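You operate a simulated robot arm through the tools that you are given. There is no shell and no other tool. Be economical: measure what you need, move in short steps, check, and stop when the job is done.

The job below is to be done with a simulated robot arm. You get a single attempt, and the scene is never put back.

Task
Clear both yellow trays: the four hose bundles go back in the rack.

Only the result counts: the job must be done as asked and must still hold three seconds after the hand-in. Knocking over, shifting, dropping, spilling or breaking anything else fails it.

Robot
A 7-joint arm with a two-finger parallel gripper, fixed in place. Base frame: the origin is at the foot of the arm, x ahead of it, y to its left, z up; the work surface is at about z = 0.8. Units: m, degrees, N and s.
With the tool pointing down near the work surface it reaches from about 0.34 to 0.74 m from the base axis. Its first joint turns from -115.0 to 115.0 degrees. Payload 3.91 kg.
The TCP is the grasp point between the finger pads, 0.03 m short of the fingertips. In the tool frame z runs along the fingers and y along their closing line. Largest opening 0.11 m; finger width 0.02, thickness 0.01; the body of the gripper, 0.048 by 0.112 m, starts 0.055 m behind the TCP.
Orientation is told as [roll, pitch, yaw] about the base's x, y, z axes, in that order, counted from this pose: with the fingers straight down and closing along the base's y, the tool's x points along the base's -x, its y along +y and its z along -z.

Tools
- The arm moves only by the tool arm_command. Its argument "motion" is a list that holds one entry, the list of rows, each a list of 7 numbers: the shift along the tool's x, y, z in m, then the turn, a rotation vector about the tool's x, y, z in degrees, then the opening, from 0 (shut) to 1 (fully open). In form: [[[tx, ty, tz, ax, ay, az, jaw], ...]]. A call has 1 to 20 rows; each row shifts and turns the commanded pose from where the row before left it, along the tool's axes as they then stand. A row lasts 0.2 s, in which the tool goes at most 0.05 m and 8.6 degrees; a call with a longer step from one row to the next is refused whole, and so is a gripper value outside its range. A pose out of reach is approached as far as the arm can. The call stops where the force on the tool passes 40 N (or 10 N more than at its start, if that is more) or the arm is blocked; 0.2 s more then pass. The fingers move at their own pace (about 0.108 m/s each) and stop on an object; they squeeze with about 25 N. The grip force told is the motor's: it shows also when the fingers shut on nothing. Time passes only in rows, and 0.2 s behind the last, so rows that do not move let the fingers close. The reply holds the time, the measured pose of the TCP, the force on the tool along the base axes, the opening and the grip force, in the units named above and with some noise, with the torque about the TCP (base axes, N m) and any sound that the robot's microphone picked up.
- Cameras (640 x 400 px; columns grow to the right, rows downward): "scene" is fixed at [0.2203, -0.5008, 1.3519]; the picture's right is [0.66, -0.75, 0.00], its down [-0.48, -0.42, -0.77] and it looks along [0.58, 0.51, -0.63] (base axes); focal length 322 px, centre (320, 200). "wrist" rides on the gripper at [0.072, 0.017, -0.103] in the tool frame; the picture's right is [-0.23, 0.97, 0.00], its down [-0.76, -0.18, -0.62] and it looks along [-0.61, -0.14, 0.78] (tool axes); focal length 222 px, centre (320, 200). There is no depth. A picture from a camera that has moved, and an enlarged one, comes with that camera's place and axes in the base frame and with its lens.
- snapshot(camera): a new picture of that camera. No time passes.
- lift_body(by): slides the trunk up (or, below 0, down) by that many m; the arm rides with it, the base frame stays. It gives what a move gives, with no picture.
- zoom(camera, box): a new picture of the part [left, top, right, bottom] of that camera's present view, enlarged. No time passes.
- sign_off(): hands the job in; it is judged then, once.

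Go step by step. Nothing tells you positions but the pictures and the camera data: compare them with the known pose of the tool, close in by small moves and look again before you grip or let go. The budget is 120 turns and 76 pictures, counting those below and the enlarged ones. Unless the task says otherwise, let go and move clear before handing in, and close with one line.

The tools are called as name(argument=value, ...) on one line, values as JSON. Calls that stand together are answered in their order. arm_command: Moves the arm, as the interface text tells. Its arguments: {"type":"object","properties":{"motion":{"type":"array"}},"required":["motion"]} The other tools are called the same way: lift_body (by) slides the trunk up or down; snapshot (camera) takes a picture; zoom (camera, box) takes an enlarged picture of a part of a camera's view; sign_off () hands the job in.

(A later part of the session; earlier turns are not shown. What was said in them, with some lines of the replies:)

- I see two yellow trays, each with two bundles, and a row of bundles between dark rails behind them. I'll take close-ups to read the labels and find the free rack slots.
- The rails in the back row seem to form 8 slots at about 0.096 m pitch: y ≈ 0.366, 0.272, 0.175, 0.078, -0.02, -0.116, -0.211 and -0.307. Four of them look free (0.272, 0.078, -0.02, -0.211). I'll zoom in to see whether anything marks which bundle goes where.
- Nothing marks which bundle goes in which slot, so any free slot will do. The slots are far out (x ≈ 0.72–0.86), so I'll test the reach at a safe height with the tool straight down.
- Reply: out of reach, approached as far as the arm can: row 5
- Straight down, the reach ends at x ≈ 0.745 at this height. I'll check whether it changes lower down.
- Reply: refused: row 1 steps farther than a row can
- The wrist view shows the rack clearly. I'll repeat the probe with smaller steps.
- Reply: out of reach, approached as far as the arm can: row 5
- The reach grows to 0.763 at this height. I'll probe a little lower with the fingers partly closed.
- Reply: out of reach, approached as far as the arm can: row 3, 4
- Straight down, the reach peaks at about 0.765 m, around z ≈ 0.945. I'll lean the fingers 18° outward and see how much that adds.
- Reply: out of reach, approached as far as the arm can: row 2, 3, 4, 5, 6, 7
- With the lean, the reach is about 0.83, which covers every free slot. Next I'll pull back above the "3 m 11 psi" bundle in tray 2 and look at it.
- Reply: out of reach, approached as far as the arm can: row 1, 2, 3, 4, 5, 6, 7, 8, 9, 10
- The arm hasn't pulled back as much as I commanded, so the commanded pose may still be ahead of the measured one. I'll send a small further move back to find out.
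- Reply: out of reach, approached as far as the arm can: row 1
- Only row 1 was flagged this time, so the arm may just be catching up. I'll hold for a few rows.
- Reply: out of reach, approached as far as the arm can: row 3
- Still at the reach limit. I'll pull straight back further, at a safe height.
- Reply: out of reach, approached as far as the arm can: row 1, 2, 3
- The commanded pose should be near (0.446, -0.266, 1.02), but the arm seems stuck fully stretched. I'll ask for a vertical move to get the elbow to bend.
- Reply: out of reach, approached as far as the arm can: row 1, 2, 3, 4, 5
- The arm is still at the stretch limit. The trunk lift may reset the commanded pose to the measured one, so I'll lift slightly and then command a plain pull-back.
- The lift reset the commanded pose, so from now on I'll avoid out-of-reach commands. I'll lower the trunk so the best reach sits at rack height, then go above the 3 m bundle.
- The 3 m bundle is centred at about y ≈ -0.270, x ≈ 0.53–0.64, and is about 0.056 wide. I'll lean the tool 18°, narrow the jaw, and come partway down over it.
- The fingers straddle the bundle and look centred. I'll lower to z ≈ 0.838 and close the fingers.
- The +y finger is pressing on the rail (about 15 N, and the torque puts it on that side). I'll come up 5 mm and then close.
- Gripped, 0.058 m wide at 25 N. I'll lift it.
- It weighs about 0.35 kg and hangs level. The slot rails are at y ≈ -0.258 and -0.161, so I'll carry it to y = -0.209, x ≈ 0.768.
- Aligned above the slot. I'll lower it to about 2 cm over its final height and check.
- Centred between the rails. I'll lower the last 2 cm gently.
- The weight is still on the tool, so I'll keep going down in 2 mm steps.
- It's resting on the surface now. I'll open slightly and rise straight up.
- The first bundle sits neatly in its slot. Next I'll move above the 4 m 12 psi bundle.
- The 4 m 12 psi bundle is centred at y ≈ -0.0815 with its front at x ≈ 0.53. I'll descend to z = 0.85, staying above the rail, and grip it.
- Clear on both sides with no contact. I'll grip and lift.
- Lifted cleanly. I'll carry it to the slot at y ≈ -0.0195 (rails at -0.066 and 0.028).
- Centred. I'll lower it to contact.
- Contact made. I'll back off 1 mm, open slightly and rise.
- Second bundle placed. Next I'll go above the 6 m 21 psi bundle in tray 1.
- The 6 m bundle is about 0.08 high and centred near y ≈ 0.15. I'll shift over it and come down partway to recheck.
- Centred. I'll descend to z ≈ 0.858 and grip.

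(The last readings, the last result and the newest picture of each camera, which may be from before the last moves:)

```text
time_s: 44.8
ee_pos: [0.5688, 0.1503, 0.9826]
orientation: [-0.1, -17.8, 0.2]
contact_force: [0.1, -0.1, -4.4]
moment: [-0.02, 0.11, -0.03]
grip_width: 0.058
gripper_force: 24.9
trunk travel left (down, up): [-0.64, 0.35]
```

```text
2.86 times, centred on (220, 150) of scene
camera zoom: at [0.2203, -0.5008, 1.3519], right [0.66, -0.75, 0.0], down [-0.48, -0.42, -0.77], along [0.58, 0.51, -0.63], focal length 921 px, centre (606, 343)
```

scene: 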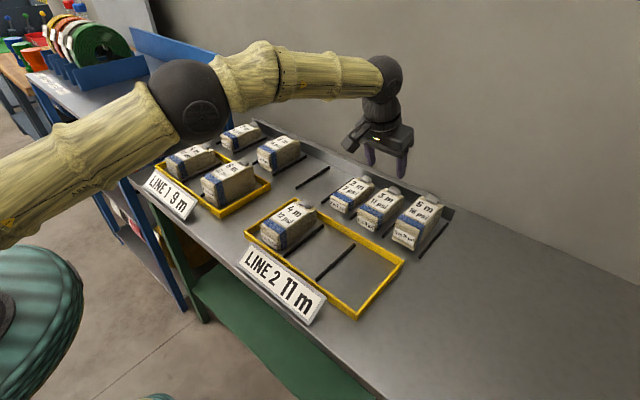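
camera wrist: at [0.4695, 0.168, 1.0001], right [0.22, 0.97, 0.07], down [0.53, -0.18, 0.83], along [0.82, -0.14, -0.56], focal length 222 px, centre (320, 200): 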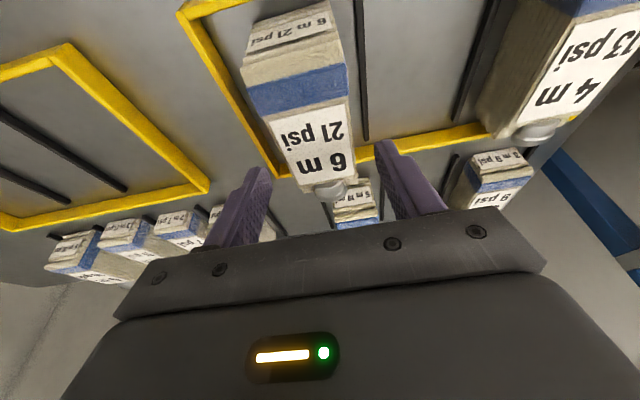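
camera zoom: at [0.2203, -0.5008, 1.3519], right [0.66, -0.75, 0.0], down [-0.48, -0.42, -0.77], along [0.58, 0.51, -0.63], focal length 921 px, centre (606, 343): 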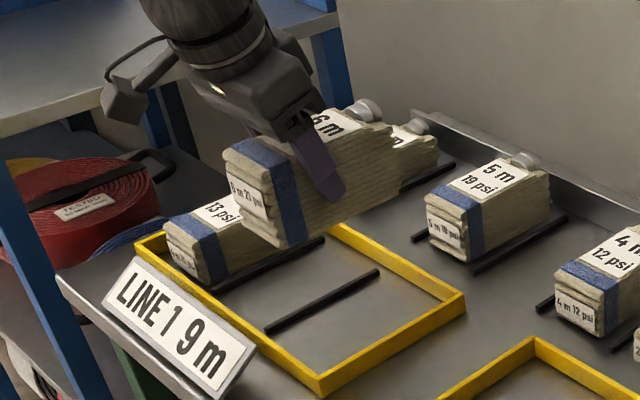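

Third bundle lifted. I'll take it to the slot at y ≈ 0.075 (rails at 0.028 and 0.122).

arm_command(motion=[[[-0.0382, -0.015, 0.0124, 0, 0, 0, 0.3], [-0.0382, -0.015, 0.0124, 0, 0, 0, 0.3], [-0.0382, -0.015, 0.0124, 0, 0, 0, 0.3], [-0.0382, -0.015, 0.0124, 0, 0, 0, 0.3], [-0.0382, -0.015, 0.0124, 0, 0, 0, 0.3], [0.0108, 0, 0.0333, 0, 0, 0, 0.3], [0.0108, 0, 0.0333, 0, 0, 0, 0.3], [0.0093, 0, 0.0285, 0, 0, 0, 0.3], [0, 0, 0, 0, 0, 0, 0.3]]])

snapshot(camera="wrist")

zoom(camera="scene", box=[220, 110, 380, 210])

```text
time_s: 46.8
ee_pos: [0.771, 0.075, 0.883]
orientation: [0.0, -18.0, 0.1]
contact_force: [-0.3, 0.1, -5.0]
moment: [-0.02, 0.08, 0.04]
grip_width: 0.058
gripper_force: 24.8
trunk travel left (down, up): [-0.64, 0.35]
```

```text
41 pictures are left
camera wrist: at [0.6694, 0.0922, 0.9584], right [0.22, 0.97, 0.07], down [0.53, -0.18, 0.83], along [0.82, -0.14, -0.56], focal length 222 px, centre (320, 200)
```

wrist: 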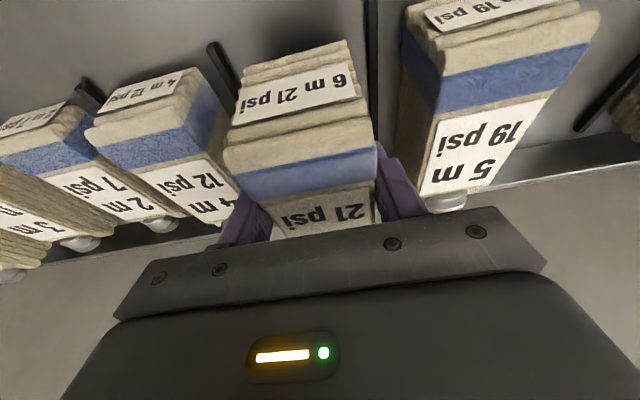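

```text
4.00 times, centred on (300, 160) of scene
camera zoom: at [0.2203, -0.5008, 1.3519], right [0.66, -0.75, 0.0], down [-0.48, -0.42, -0.77], along [0.58, 0.51, -0.63], focal length 1290 px, centre (400, 360)
```

zoom: 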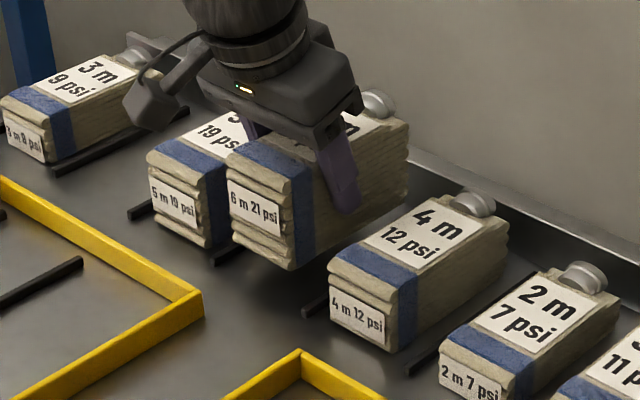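

Centred. I'll lower it.

arm_command(motion=[[[0.0037, 0, 0.0114, 0, 0, 0, 0.3], [0.0031, 0, 0.0095, 0, 0, 0, 0.3], [0.0006, 0, 0.0019, 0, 0, 0, 0.3], [0, 0, 0, 0, 0, 0, 0.3]]])

```text
time_s: 47.8
ee_pos: [0.7715, 0.0735, 0.8576]
orientation: [-0.1, -17.8, 0.0]
contact_force: [0.5, -0.2, -6.2]
moment: [-0.01, 0.06, 0.0]
grip_width: 0.0577
gripper_force: 25.5
trunk travel left (down, up): [-0.64, 0.35]
```

arm_command(motion=[[[0.0006, 0.0012, 0.0019, 0, 0, 0, 0.3], [0, 0, 0, 0, 0, 0, 0.3]]])

```text
time_s: 48.4
ee_pos: [0.7717, 0.0753, 0.8589]
orientation: [-0.1, -18.0, 0.0]
contact_force: [-0.1, -0.9, -2.3]
moment: [-0.16, 0.03, -0.07]
grip_width: 0.0579
gripper_force: 24.9
trunk travel left (down, up): [-0.64, 0.35]
```

It's nearly resting now. I'll release and rise.

arm_command(motion=[[[0.0002, 0, 0.0006, 0, 0, 0, 0.3], [0, 0, 0, 0, 0, 0, 0.6], [0, 0, 0, 0, 0, 0, 0.6], [-0.0062, 0, -0.019, 0, 0, 0, 0.6], [-0.0108, 0, -0.0333, 0, 0, 0, 0.6], [-0.0108, 0, -0.0333, 0, 0, 0, 0.6], [-0.0108, 0, -0.0333, 0, 0, 0, 0.6], [0, 0, 0, 0, 0, 0, 0.6]]])

zoom(camera="scene", box=[220, 110, 380, 210])

```text
time_s: 50.2
ee_pos: [0.7724, 0.0757, 0.9837]
orientation: [0.0, -18.0, 0.0]
contact_force: [0.8, -0.4, -0.2]
moment: [-0.02, -0.01, 0.01]
grip_width: 0.0658
gripper_force: 0.0
trunk travel left (down, up): [-0.64, 0.35]
```

```text
4.00 times, centred on (300, 160) of scene
camera zoom: at [0.2203, -0.5008, 1.3519], right [0.66, -0.75, 0.0], down [-0.48, -0.42, -0.77], along [0.58, 0.51, -0.63], focal length 1290 px, centre (400, 360)
```

zoom: 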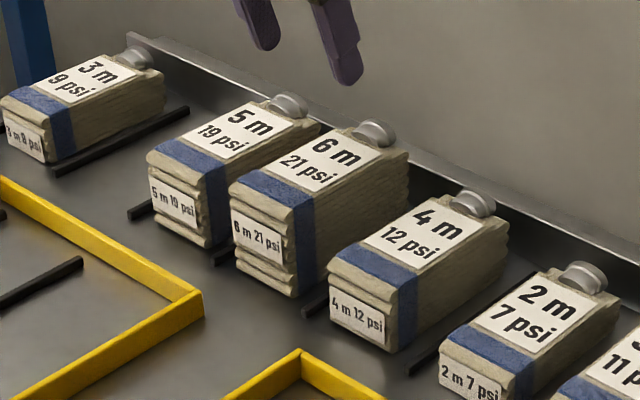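

Third bundle placed. I'll approach the last one (4 m 13 psi) carefully, since the shelf on the left is close.

arm_command(motion=[[[0.0234, 0.025, -0.0076, 0, 0, 0, 0.65], [0.0234, 0.025, -0.0076, 0, 0, 0, 0.65], [0.0234, 0.025, -0.0076, 0, 0, 0, 0.65], [0.0234, 0.025, -0.0076, 0, 0, 0, 0.65], [0.0234, 0.025, -0.0076, 0, 0, 0, 0.65], [0.0234, 0.025, -0.0076, 0, 0, 0, 0.65], [0.0234, 0.025, -0.0076, 0, 0, 0, 0.65], [0.0234, 0.025, -0.0076, 0, 0, 0, 0.65], [0, 0, 0, 0, 0, 0, 0.65]]])

snapshot(camera="wrist")

snapshot(camera="scene")

```text
time_s: 52.2
ee_pos: [0.5734, 0.2753, 0.9835]
orientation: [0.0, -18.0, -0.1]
contact_force: [0.9, -0.7, 0.3]
moment: [0.0, 0.0, 0.0]
grip_width: 0.0716
gripper_force: 0.0
trunk travel left (down, up): [-0.64, 0.35]
```

```text
38 pictures are left
camera wrist: at [0.4728, 0.2933, 1.0593], right [0.22, 0.97, 0.07], down [0.53, -0.18, 0.83], along [0.82, -0.14, -0.56], focal length 222 px, centre (320, 200)
```

wrist: 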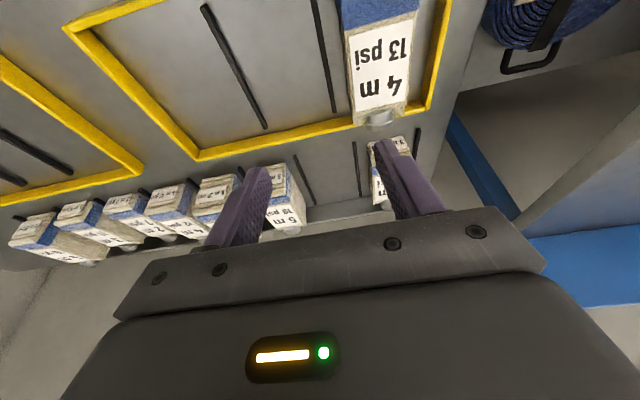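

```text
37 pictures are left
```

scene: 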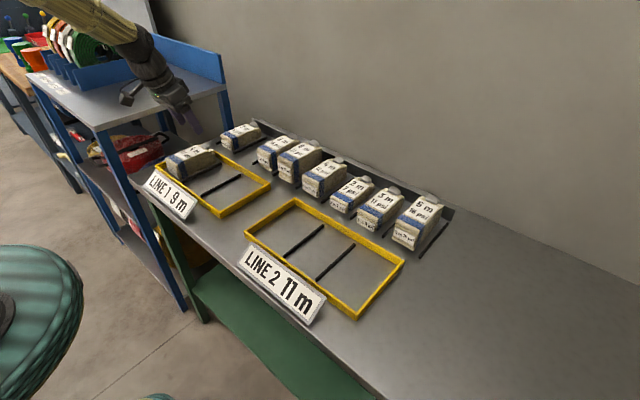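

The last bundle is centred at y ≈ 0.3385. The remaining slot (y ≈ 0.266) is near the reach limit, so I'll raise the trunk 4 cm to move the best reach, then line up.

lift_body(by=0.04)

arm_command(motion=[[[0.0035, 0.0316, -0.001, 0, 0, 0, 0.63], [0.0035, 0.0316, -0.001, 0, 0, 0, 0.63], [0.0108, 0, 0.0333, 0, 0, 0, 0.63], [0.0108, 0, 0.0333, 0, 0, 0, 0.63], [0.0108, 0, 0.0333, 0, 0, 0, 0.63], [0, 0, 0, 0, 0, 0, 0.63]]])

snapshot(camera="wrist")

zoom(camera="scene", box=[100, 60, 260, 220])

```text
time_s: 53.0
ee_pos: [0.5745, 0.2749, 1.0235]
orientation: [0.1, -18.0, 0.0]
contact_force: [-0.3, -0.1, -0.4]
moment: [-0.02, 0.01, 0.0]
grip_width: 0.0715
gripper_force: 0.1
trunk travel left (down, up): [-0.68, 0.31]
```

```text
time_s: 54.5
ee_pos: [0.5667, 0.3364, 0.9166]
orientation: [0.0, -18.1, 0.0]
contact_force: [0.9, -0.6, -1.1]
moment: [0.01, 0.01, -0.01]
grip_width: 0.0693
gripper_force: 0.1
trunk travel left (down, up): [-0.68, 0.31]
```

```text
36 pictures are left
camera wrist: at [0.465, 0.3547, 0.9931], right [0.22, 0.97, 0.07], down [0.53, -0.18, 0.83], along [0.82, -0.14, -0.56], focal length 222 px, centre (320, 200)
```

wrist: 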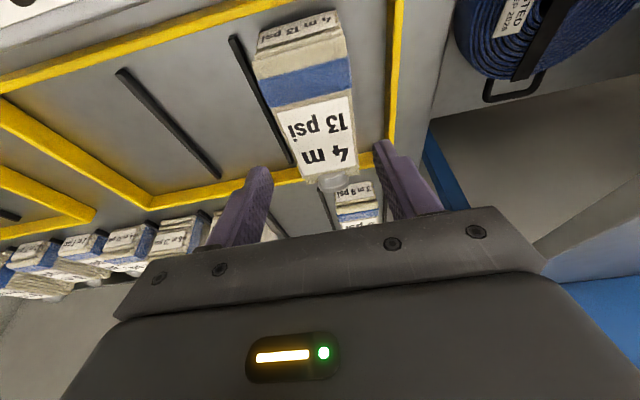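

```text
2.50 times, centred on (180, 140) of scene
camera zoom: at [0.2203, -0.5008, 1.3519], right [0.66, -0.75, 0.0], down [-0.48, -0.42, -0.77], along [0.58, 0.51, -0.63], focal length 806 px, centre (670, 350)
```

zoom: 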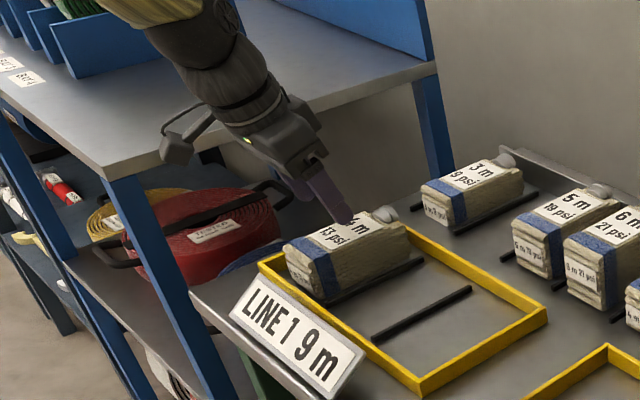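

Lined up. I'll descend to z ≈ 0.85 and grip.

arm_command(motion=[[[0.0103, 0.001, 0.0317, 0, 0, 0, 0.63], [0.0103, 0, 0.0317, 0, 0, 0, 0.63], [0, 0, 0, 0, 0, 0, 0.63]]])

```text
time_s: 55.2
ee_pos: [0.5663, 0.3394, 0.8506]
orientation: [0.0, -18.0, 0.1]
contact_force: [-0.1, -0.1, -0.4]
moment: [-0.01, -0.04, 0.01]
grip_width: 0.0693
gripper_force: 0.1
trunk travel left (down, up): [-0.68, 0.31]
```

arm_command(motion=[[[0, 0, 0, 0, 0, 0, 0.5], [0, 0, 0, 0, 0, 0, 0.3], [0, 0, 0, 0, 0, 0, 0.3], [0, 0, 0, 0, 0, 0, 0.3]]])

arm_command(motion=[[[-0.0062, 0, -0.019, 0, 0, 0, 0.3], [-0.0093, 0, -0.0285, 0, 0, 0, 0.3], [-0.0093, 0, -0.0285, 0, 0, 0, 0.3], [0, -0.0365, 0, 0, 0, 0, 0.3], [0, -0.0365, 0, 0, 0, 0, 0.3], [0, 0, 0, 0, 0, 0, 0.3]]])

zoom(camera="scene", box=[140, 80, 300, 200])

```text
time_s: 56.2
ee_pos: [0.5657, 0.3399, 0.8506]
orientation: [0.0, -18.0, 0.0]
contact_force: [0.4, 0.3, 0.0]
moment: [-0.07, -0.03, -0.01]
grip_width: 0.0578
gripper_force: 25.0
trunk travel left (down, up): [-0.68, 0.31]
```

```text
time_s: 57.6
ee_pos: [0.5667, 0.2676, 0.9289]
orientation: [0.1, -17.9, 0.0]
contact_force: [1.1, -0.7, -4.6]
moment: [0.02, 0.11, 0.02]
grip_width: 0.0579
gripper_force: 25.1
trunk travel left (down, up): [-0.68, 0.31]
```

```text
3.33 times, centred on (220, 140) of scene
camera zoom: at [0.2203, -0.5008, 1.3519], right [0.66, -0.75, 0.0], down [-0.48, -0.42, -0.77], along [0.58, 0.51, -0.63], focal length 1075 px, centre (653, 400)
```

zoom: 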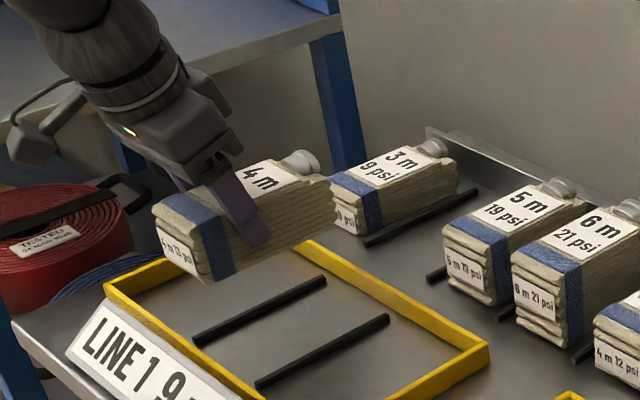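

Gripped and lifted. I'll move out towards the slot and check before the last part.

arm_command(motion=[[[-0.038, 0, 0.0124, 0, 0, 0, 0.3], [-0.038, 0, 0.0124, 0, 0, 0, 0.3], [-0.038, 0, 0.0124, 0, 0, 0, 0.3], [-0.038, 0, 0.0124, 0, 0, 0, 0.3], [-0.019, 0, 0.0062, 0, 0, 0, 0.3], [0, 0, 0, 0, 0, 0, 0.3]]])

snapshot(camera="wrist")

zoom(camera="scene", box=[180, 90, 340, 190])

```text
time_s: 59.0
ee_pos: [0.7476, 0.266, 0.9298]
orientation: [-0.1, -17.9, -0.1]
contact_force: [0.0, 0.0, -4.8]
moment: [0.01, 0.06, -0.03]
grip_width: 0.0576
gripper_force: 24.8
trunk travel left (down, up): [-0.68, 0.31]
```

```text
33 pictures are left
camera wrist: at [0.6458, 0.2844, 1.0057], right [0.22, 0.97, 0.07], down [0.53, -0.18, 0.83], along [0.82, -0.14, -0.56], focal length 222 px, centre (320, 200)
```

wrist: 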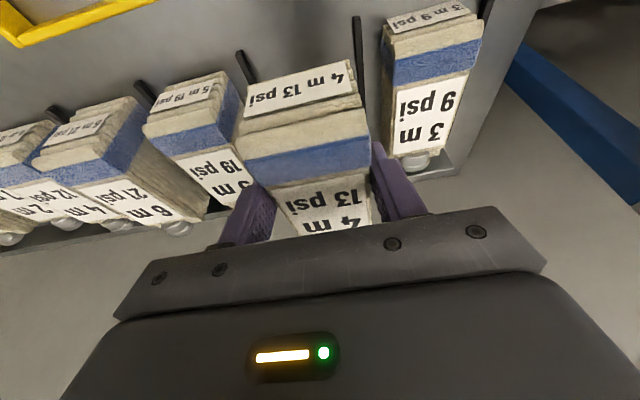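

```text
4.00 times, centred on (260, 140) of scene
camera zoom: at [0.2203, -0.5008, 1.3519], right [0.66, -0.75, 0.0], down [-0.48, -0.42, -0.77], along [0.58, 0.51, -0.63], focal length 1290 px, centre (560, 440)
```

zoom: 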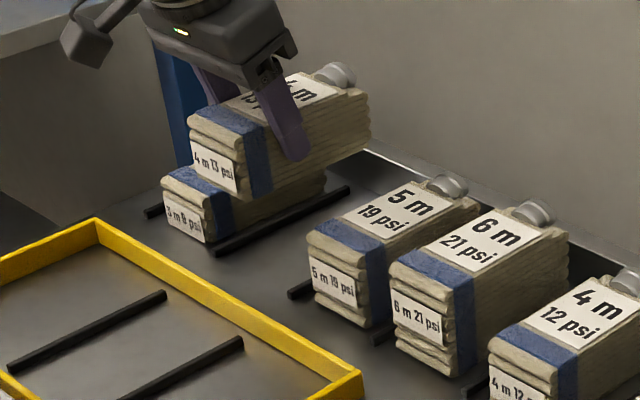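

Centred between the rails at 0.22 and 0.311. I'll go the last 17 mm out and start lowering.

arm_command(motion=[[[-0.0166, -0.0005, 0.0054, 0, 0, 0, 0.3], [0.0093, 0, 0.0285, 0, 0, 0, 0.3], [0.0093, 0, 0.0285, 0, 0, 0, 0.3], [0, 0, 0, 0, 0, 0, 0.3]]])

snapshot(camera="wrist")

zoom(camera="scene", box=[180, 90, 340, 190])

```text
time_s: 60.0
ee_pos: [0.7641, 0.2658, 0.8683]
orientation: [0.0, -18.0, 0.0]
contact_force: [-0.1, 0.7, -3.1]
moment: [0.03, 0.13, 0.0]
grip_width: 0.0579
gripper_force: 24.9
trunk travel left (down, up): [-0.68, 0.31]
```

```text
31 pictures are left
camera wrist: at [0.6621, 0.2835, 0.9451], right [0.22, 0.97, 0.07], down [0.53, -0.18, 0.83], along [0.82, -0.14, -0.56], focal length 222 px, centre (320, 200)
```

wrist: 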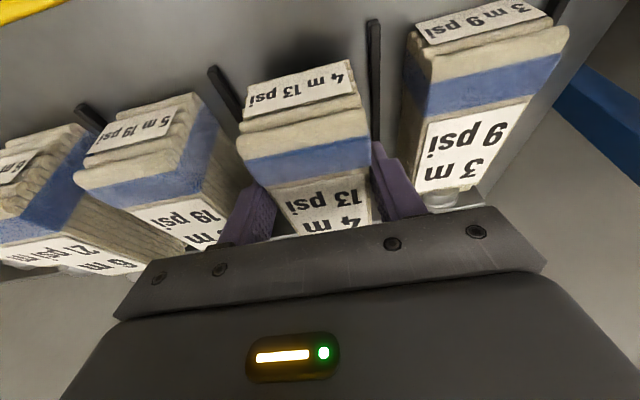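

```text
4.00 times, centred on (260, 140) of scene
camera zoom: at [0.2203, -0.5008, 1.3519], right [0.66, -0.75, 0.0], down [-0.48, -0.42, -0.77], along [0.58, 0.51, -0.63], focal length 1290 px, centre (560, 440)
```

zoom: 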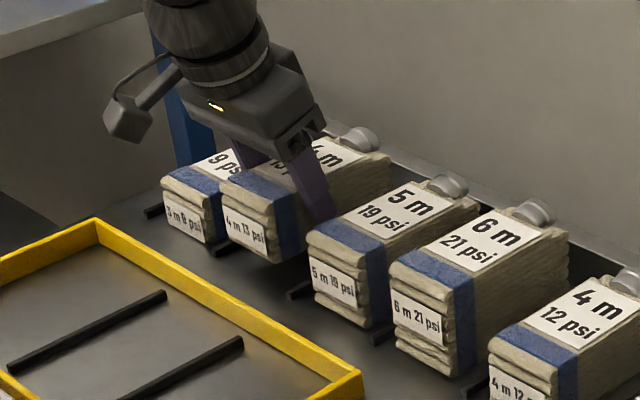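

Good alignment. I'll lower it to contact.

arm_command(motion=[[[0.0028, 0, 0.0086, 0, 0, 0, 0.3], [0.0022, 0, 0.0067, 0, 0, 0, 0.3], [0.0006, 0, 0.0014, 0, 0, 0, 0.3], [0, 0, 0, 0, 0, 0, 0.3]]])

```text
time_s: 61.0
ee_pos: [0.7642, 0.2653, 0.8532]
orientation: [0.0, -18.0, -0.1]
contact_force: [0.5, 0.0, -4.0]
moment: [0.01, 0.07, 0.01]
grip_width: 0.0578
gripper_force: 25.0
trunk travel left (down, up): [-0.68, 0.31]
```

arm_command(motion=[[[0.0006, 0, 0.0019, 0, 0, 0, 0.3], [0, 0, 0, 0, 0, 0, 0.3]]])

```text
time_s: 61.6
ee_pos: [0.763, 0.2649, 0.8501]
orientation: [0.0, -18.0, 0.0]
contact_force: [0.3, 0.8, -3.8]
moment: [-0.03, 0.1, 0.0]
grip_width: 0.0581
gripper_force: 24.7
trunk travel left (down, up): [-0.68, 0.31]
```

arm_command(motion=[[[0.0004, 0, 0.0013, 0, 0, 0, 0.3], [0, 0, 0, 0, 0, 0, 0.3]]])

```text
time_s: 62.2
ee_pos: [0.7646, 0.2655, 0.8505]
orientation: [0.0, -18.0, 0.1]
contact_force: [-1.2, -0.1, -1.1]
moment: [-0.06, -0.12, -0.02]
grip_width: 0.058
gripper_force: 25.0
trunk travel left (down, up): [-0.68, 0.31]
```

It has touched down. I'll release, rise and pull back.

arm_command(motion=[[[0, 0, 0, 0, 0, 0, 0.6], [0, 0, 0, 0, 0, 0, 0.6], [-0.0062, 0, -0.019, 0, 0, 0, 0.6], [-0.0093, 0, -0.0285, 0, 0, 0, 0.6], [-0.0093, 0, -0.0285, 0, 0, 0, 0.6], [0.03, 0, -0.02, 0, 0, 0, 0.6], [0.03, 0, -0.02, 0, 0, 0, 0.6], [0.03, 0, -0.02, 0, 0, 0, 0.6], [0.03, 0, -0.02, 0, 0, 0, 0.6], [0, 0, 0, 0, 0, 0, 0.6]]])

snapshot(camera="scene")

zoom(camera="scene", box=[190, 100, 350, 200])

zoom(camera="scene", box=[290, 150, 470, 270])

```text
time_s: 64.5
ee_pos: [0.6261, 0.2669, 0.9684]
orientation: [0.0, -18.1, 0.1]
contact_force: [0.9, -0.2, -0.3]
moment: [0.0, 0.03, 0.01]
grip_width: 0.0658
gripper_force: 0.0
trunk travel left (down, up): [-0.68, 0.31]
```

```text
29 pictures are left
```

scene: 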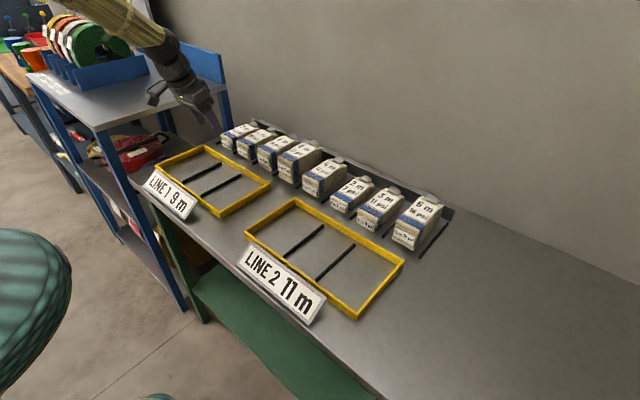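

```text
4.00 times, centred on (270, 150) of scene
camera zoom: at [0.2203, -0.5008, 1.3519], right [0.66, -0.75, 0.0], down [-0.48, -0.42, -0.77], along [0.58, 0.51, -0.63], focal length 1290 px, centre (520, 400)
```

zoom: 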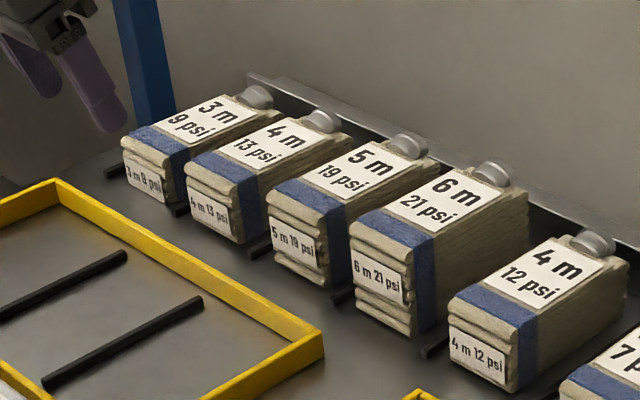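

```text
3.33 times, centred on (380, 210) of scene
camera zoom: at [0.2203, -0.5008, 1.3519], right [0.66, -0.75, 0.0], down [-0.48, -0.42, -0.77], along [0.58, 0.51, -0.63], focal length 1075 px, centre (120, 167)
```

zoom: 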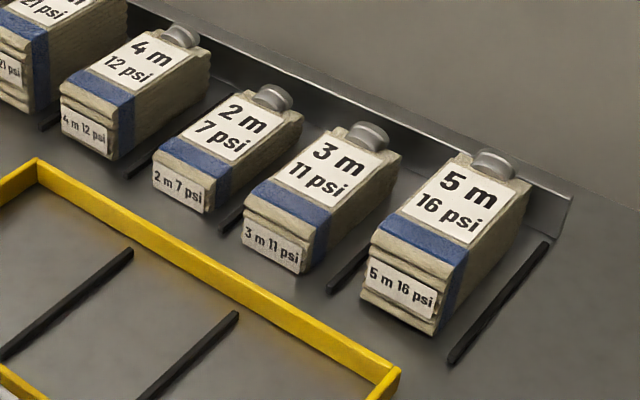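

All four bundles stand in the rack slots, both trays are empty, nothing else looks disturbed, and the arm is clear. I'm handing in.

sign_off()

```text
The job is handed in.
```

Both yellow trays are empty, and all four hose bundles are back in the rack, one in each of its four free slots.
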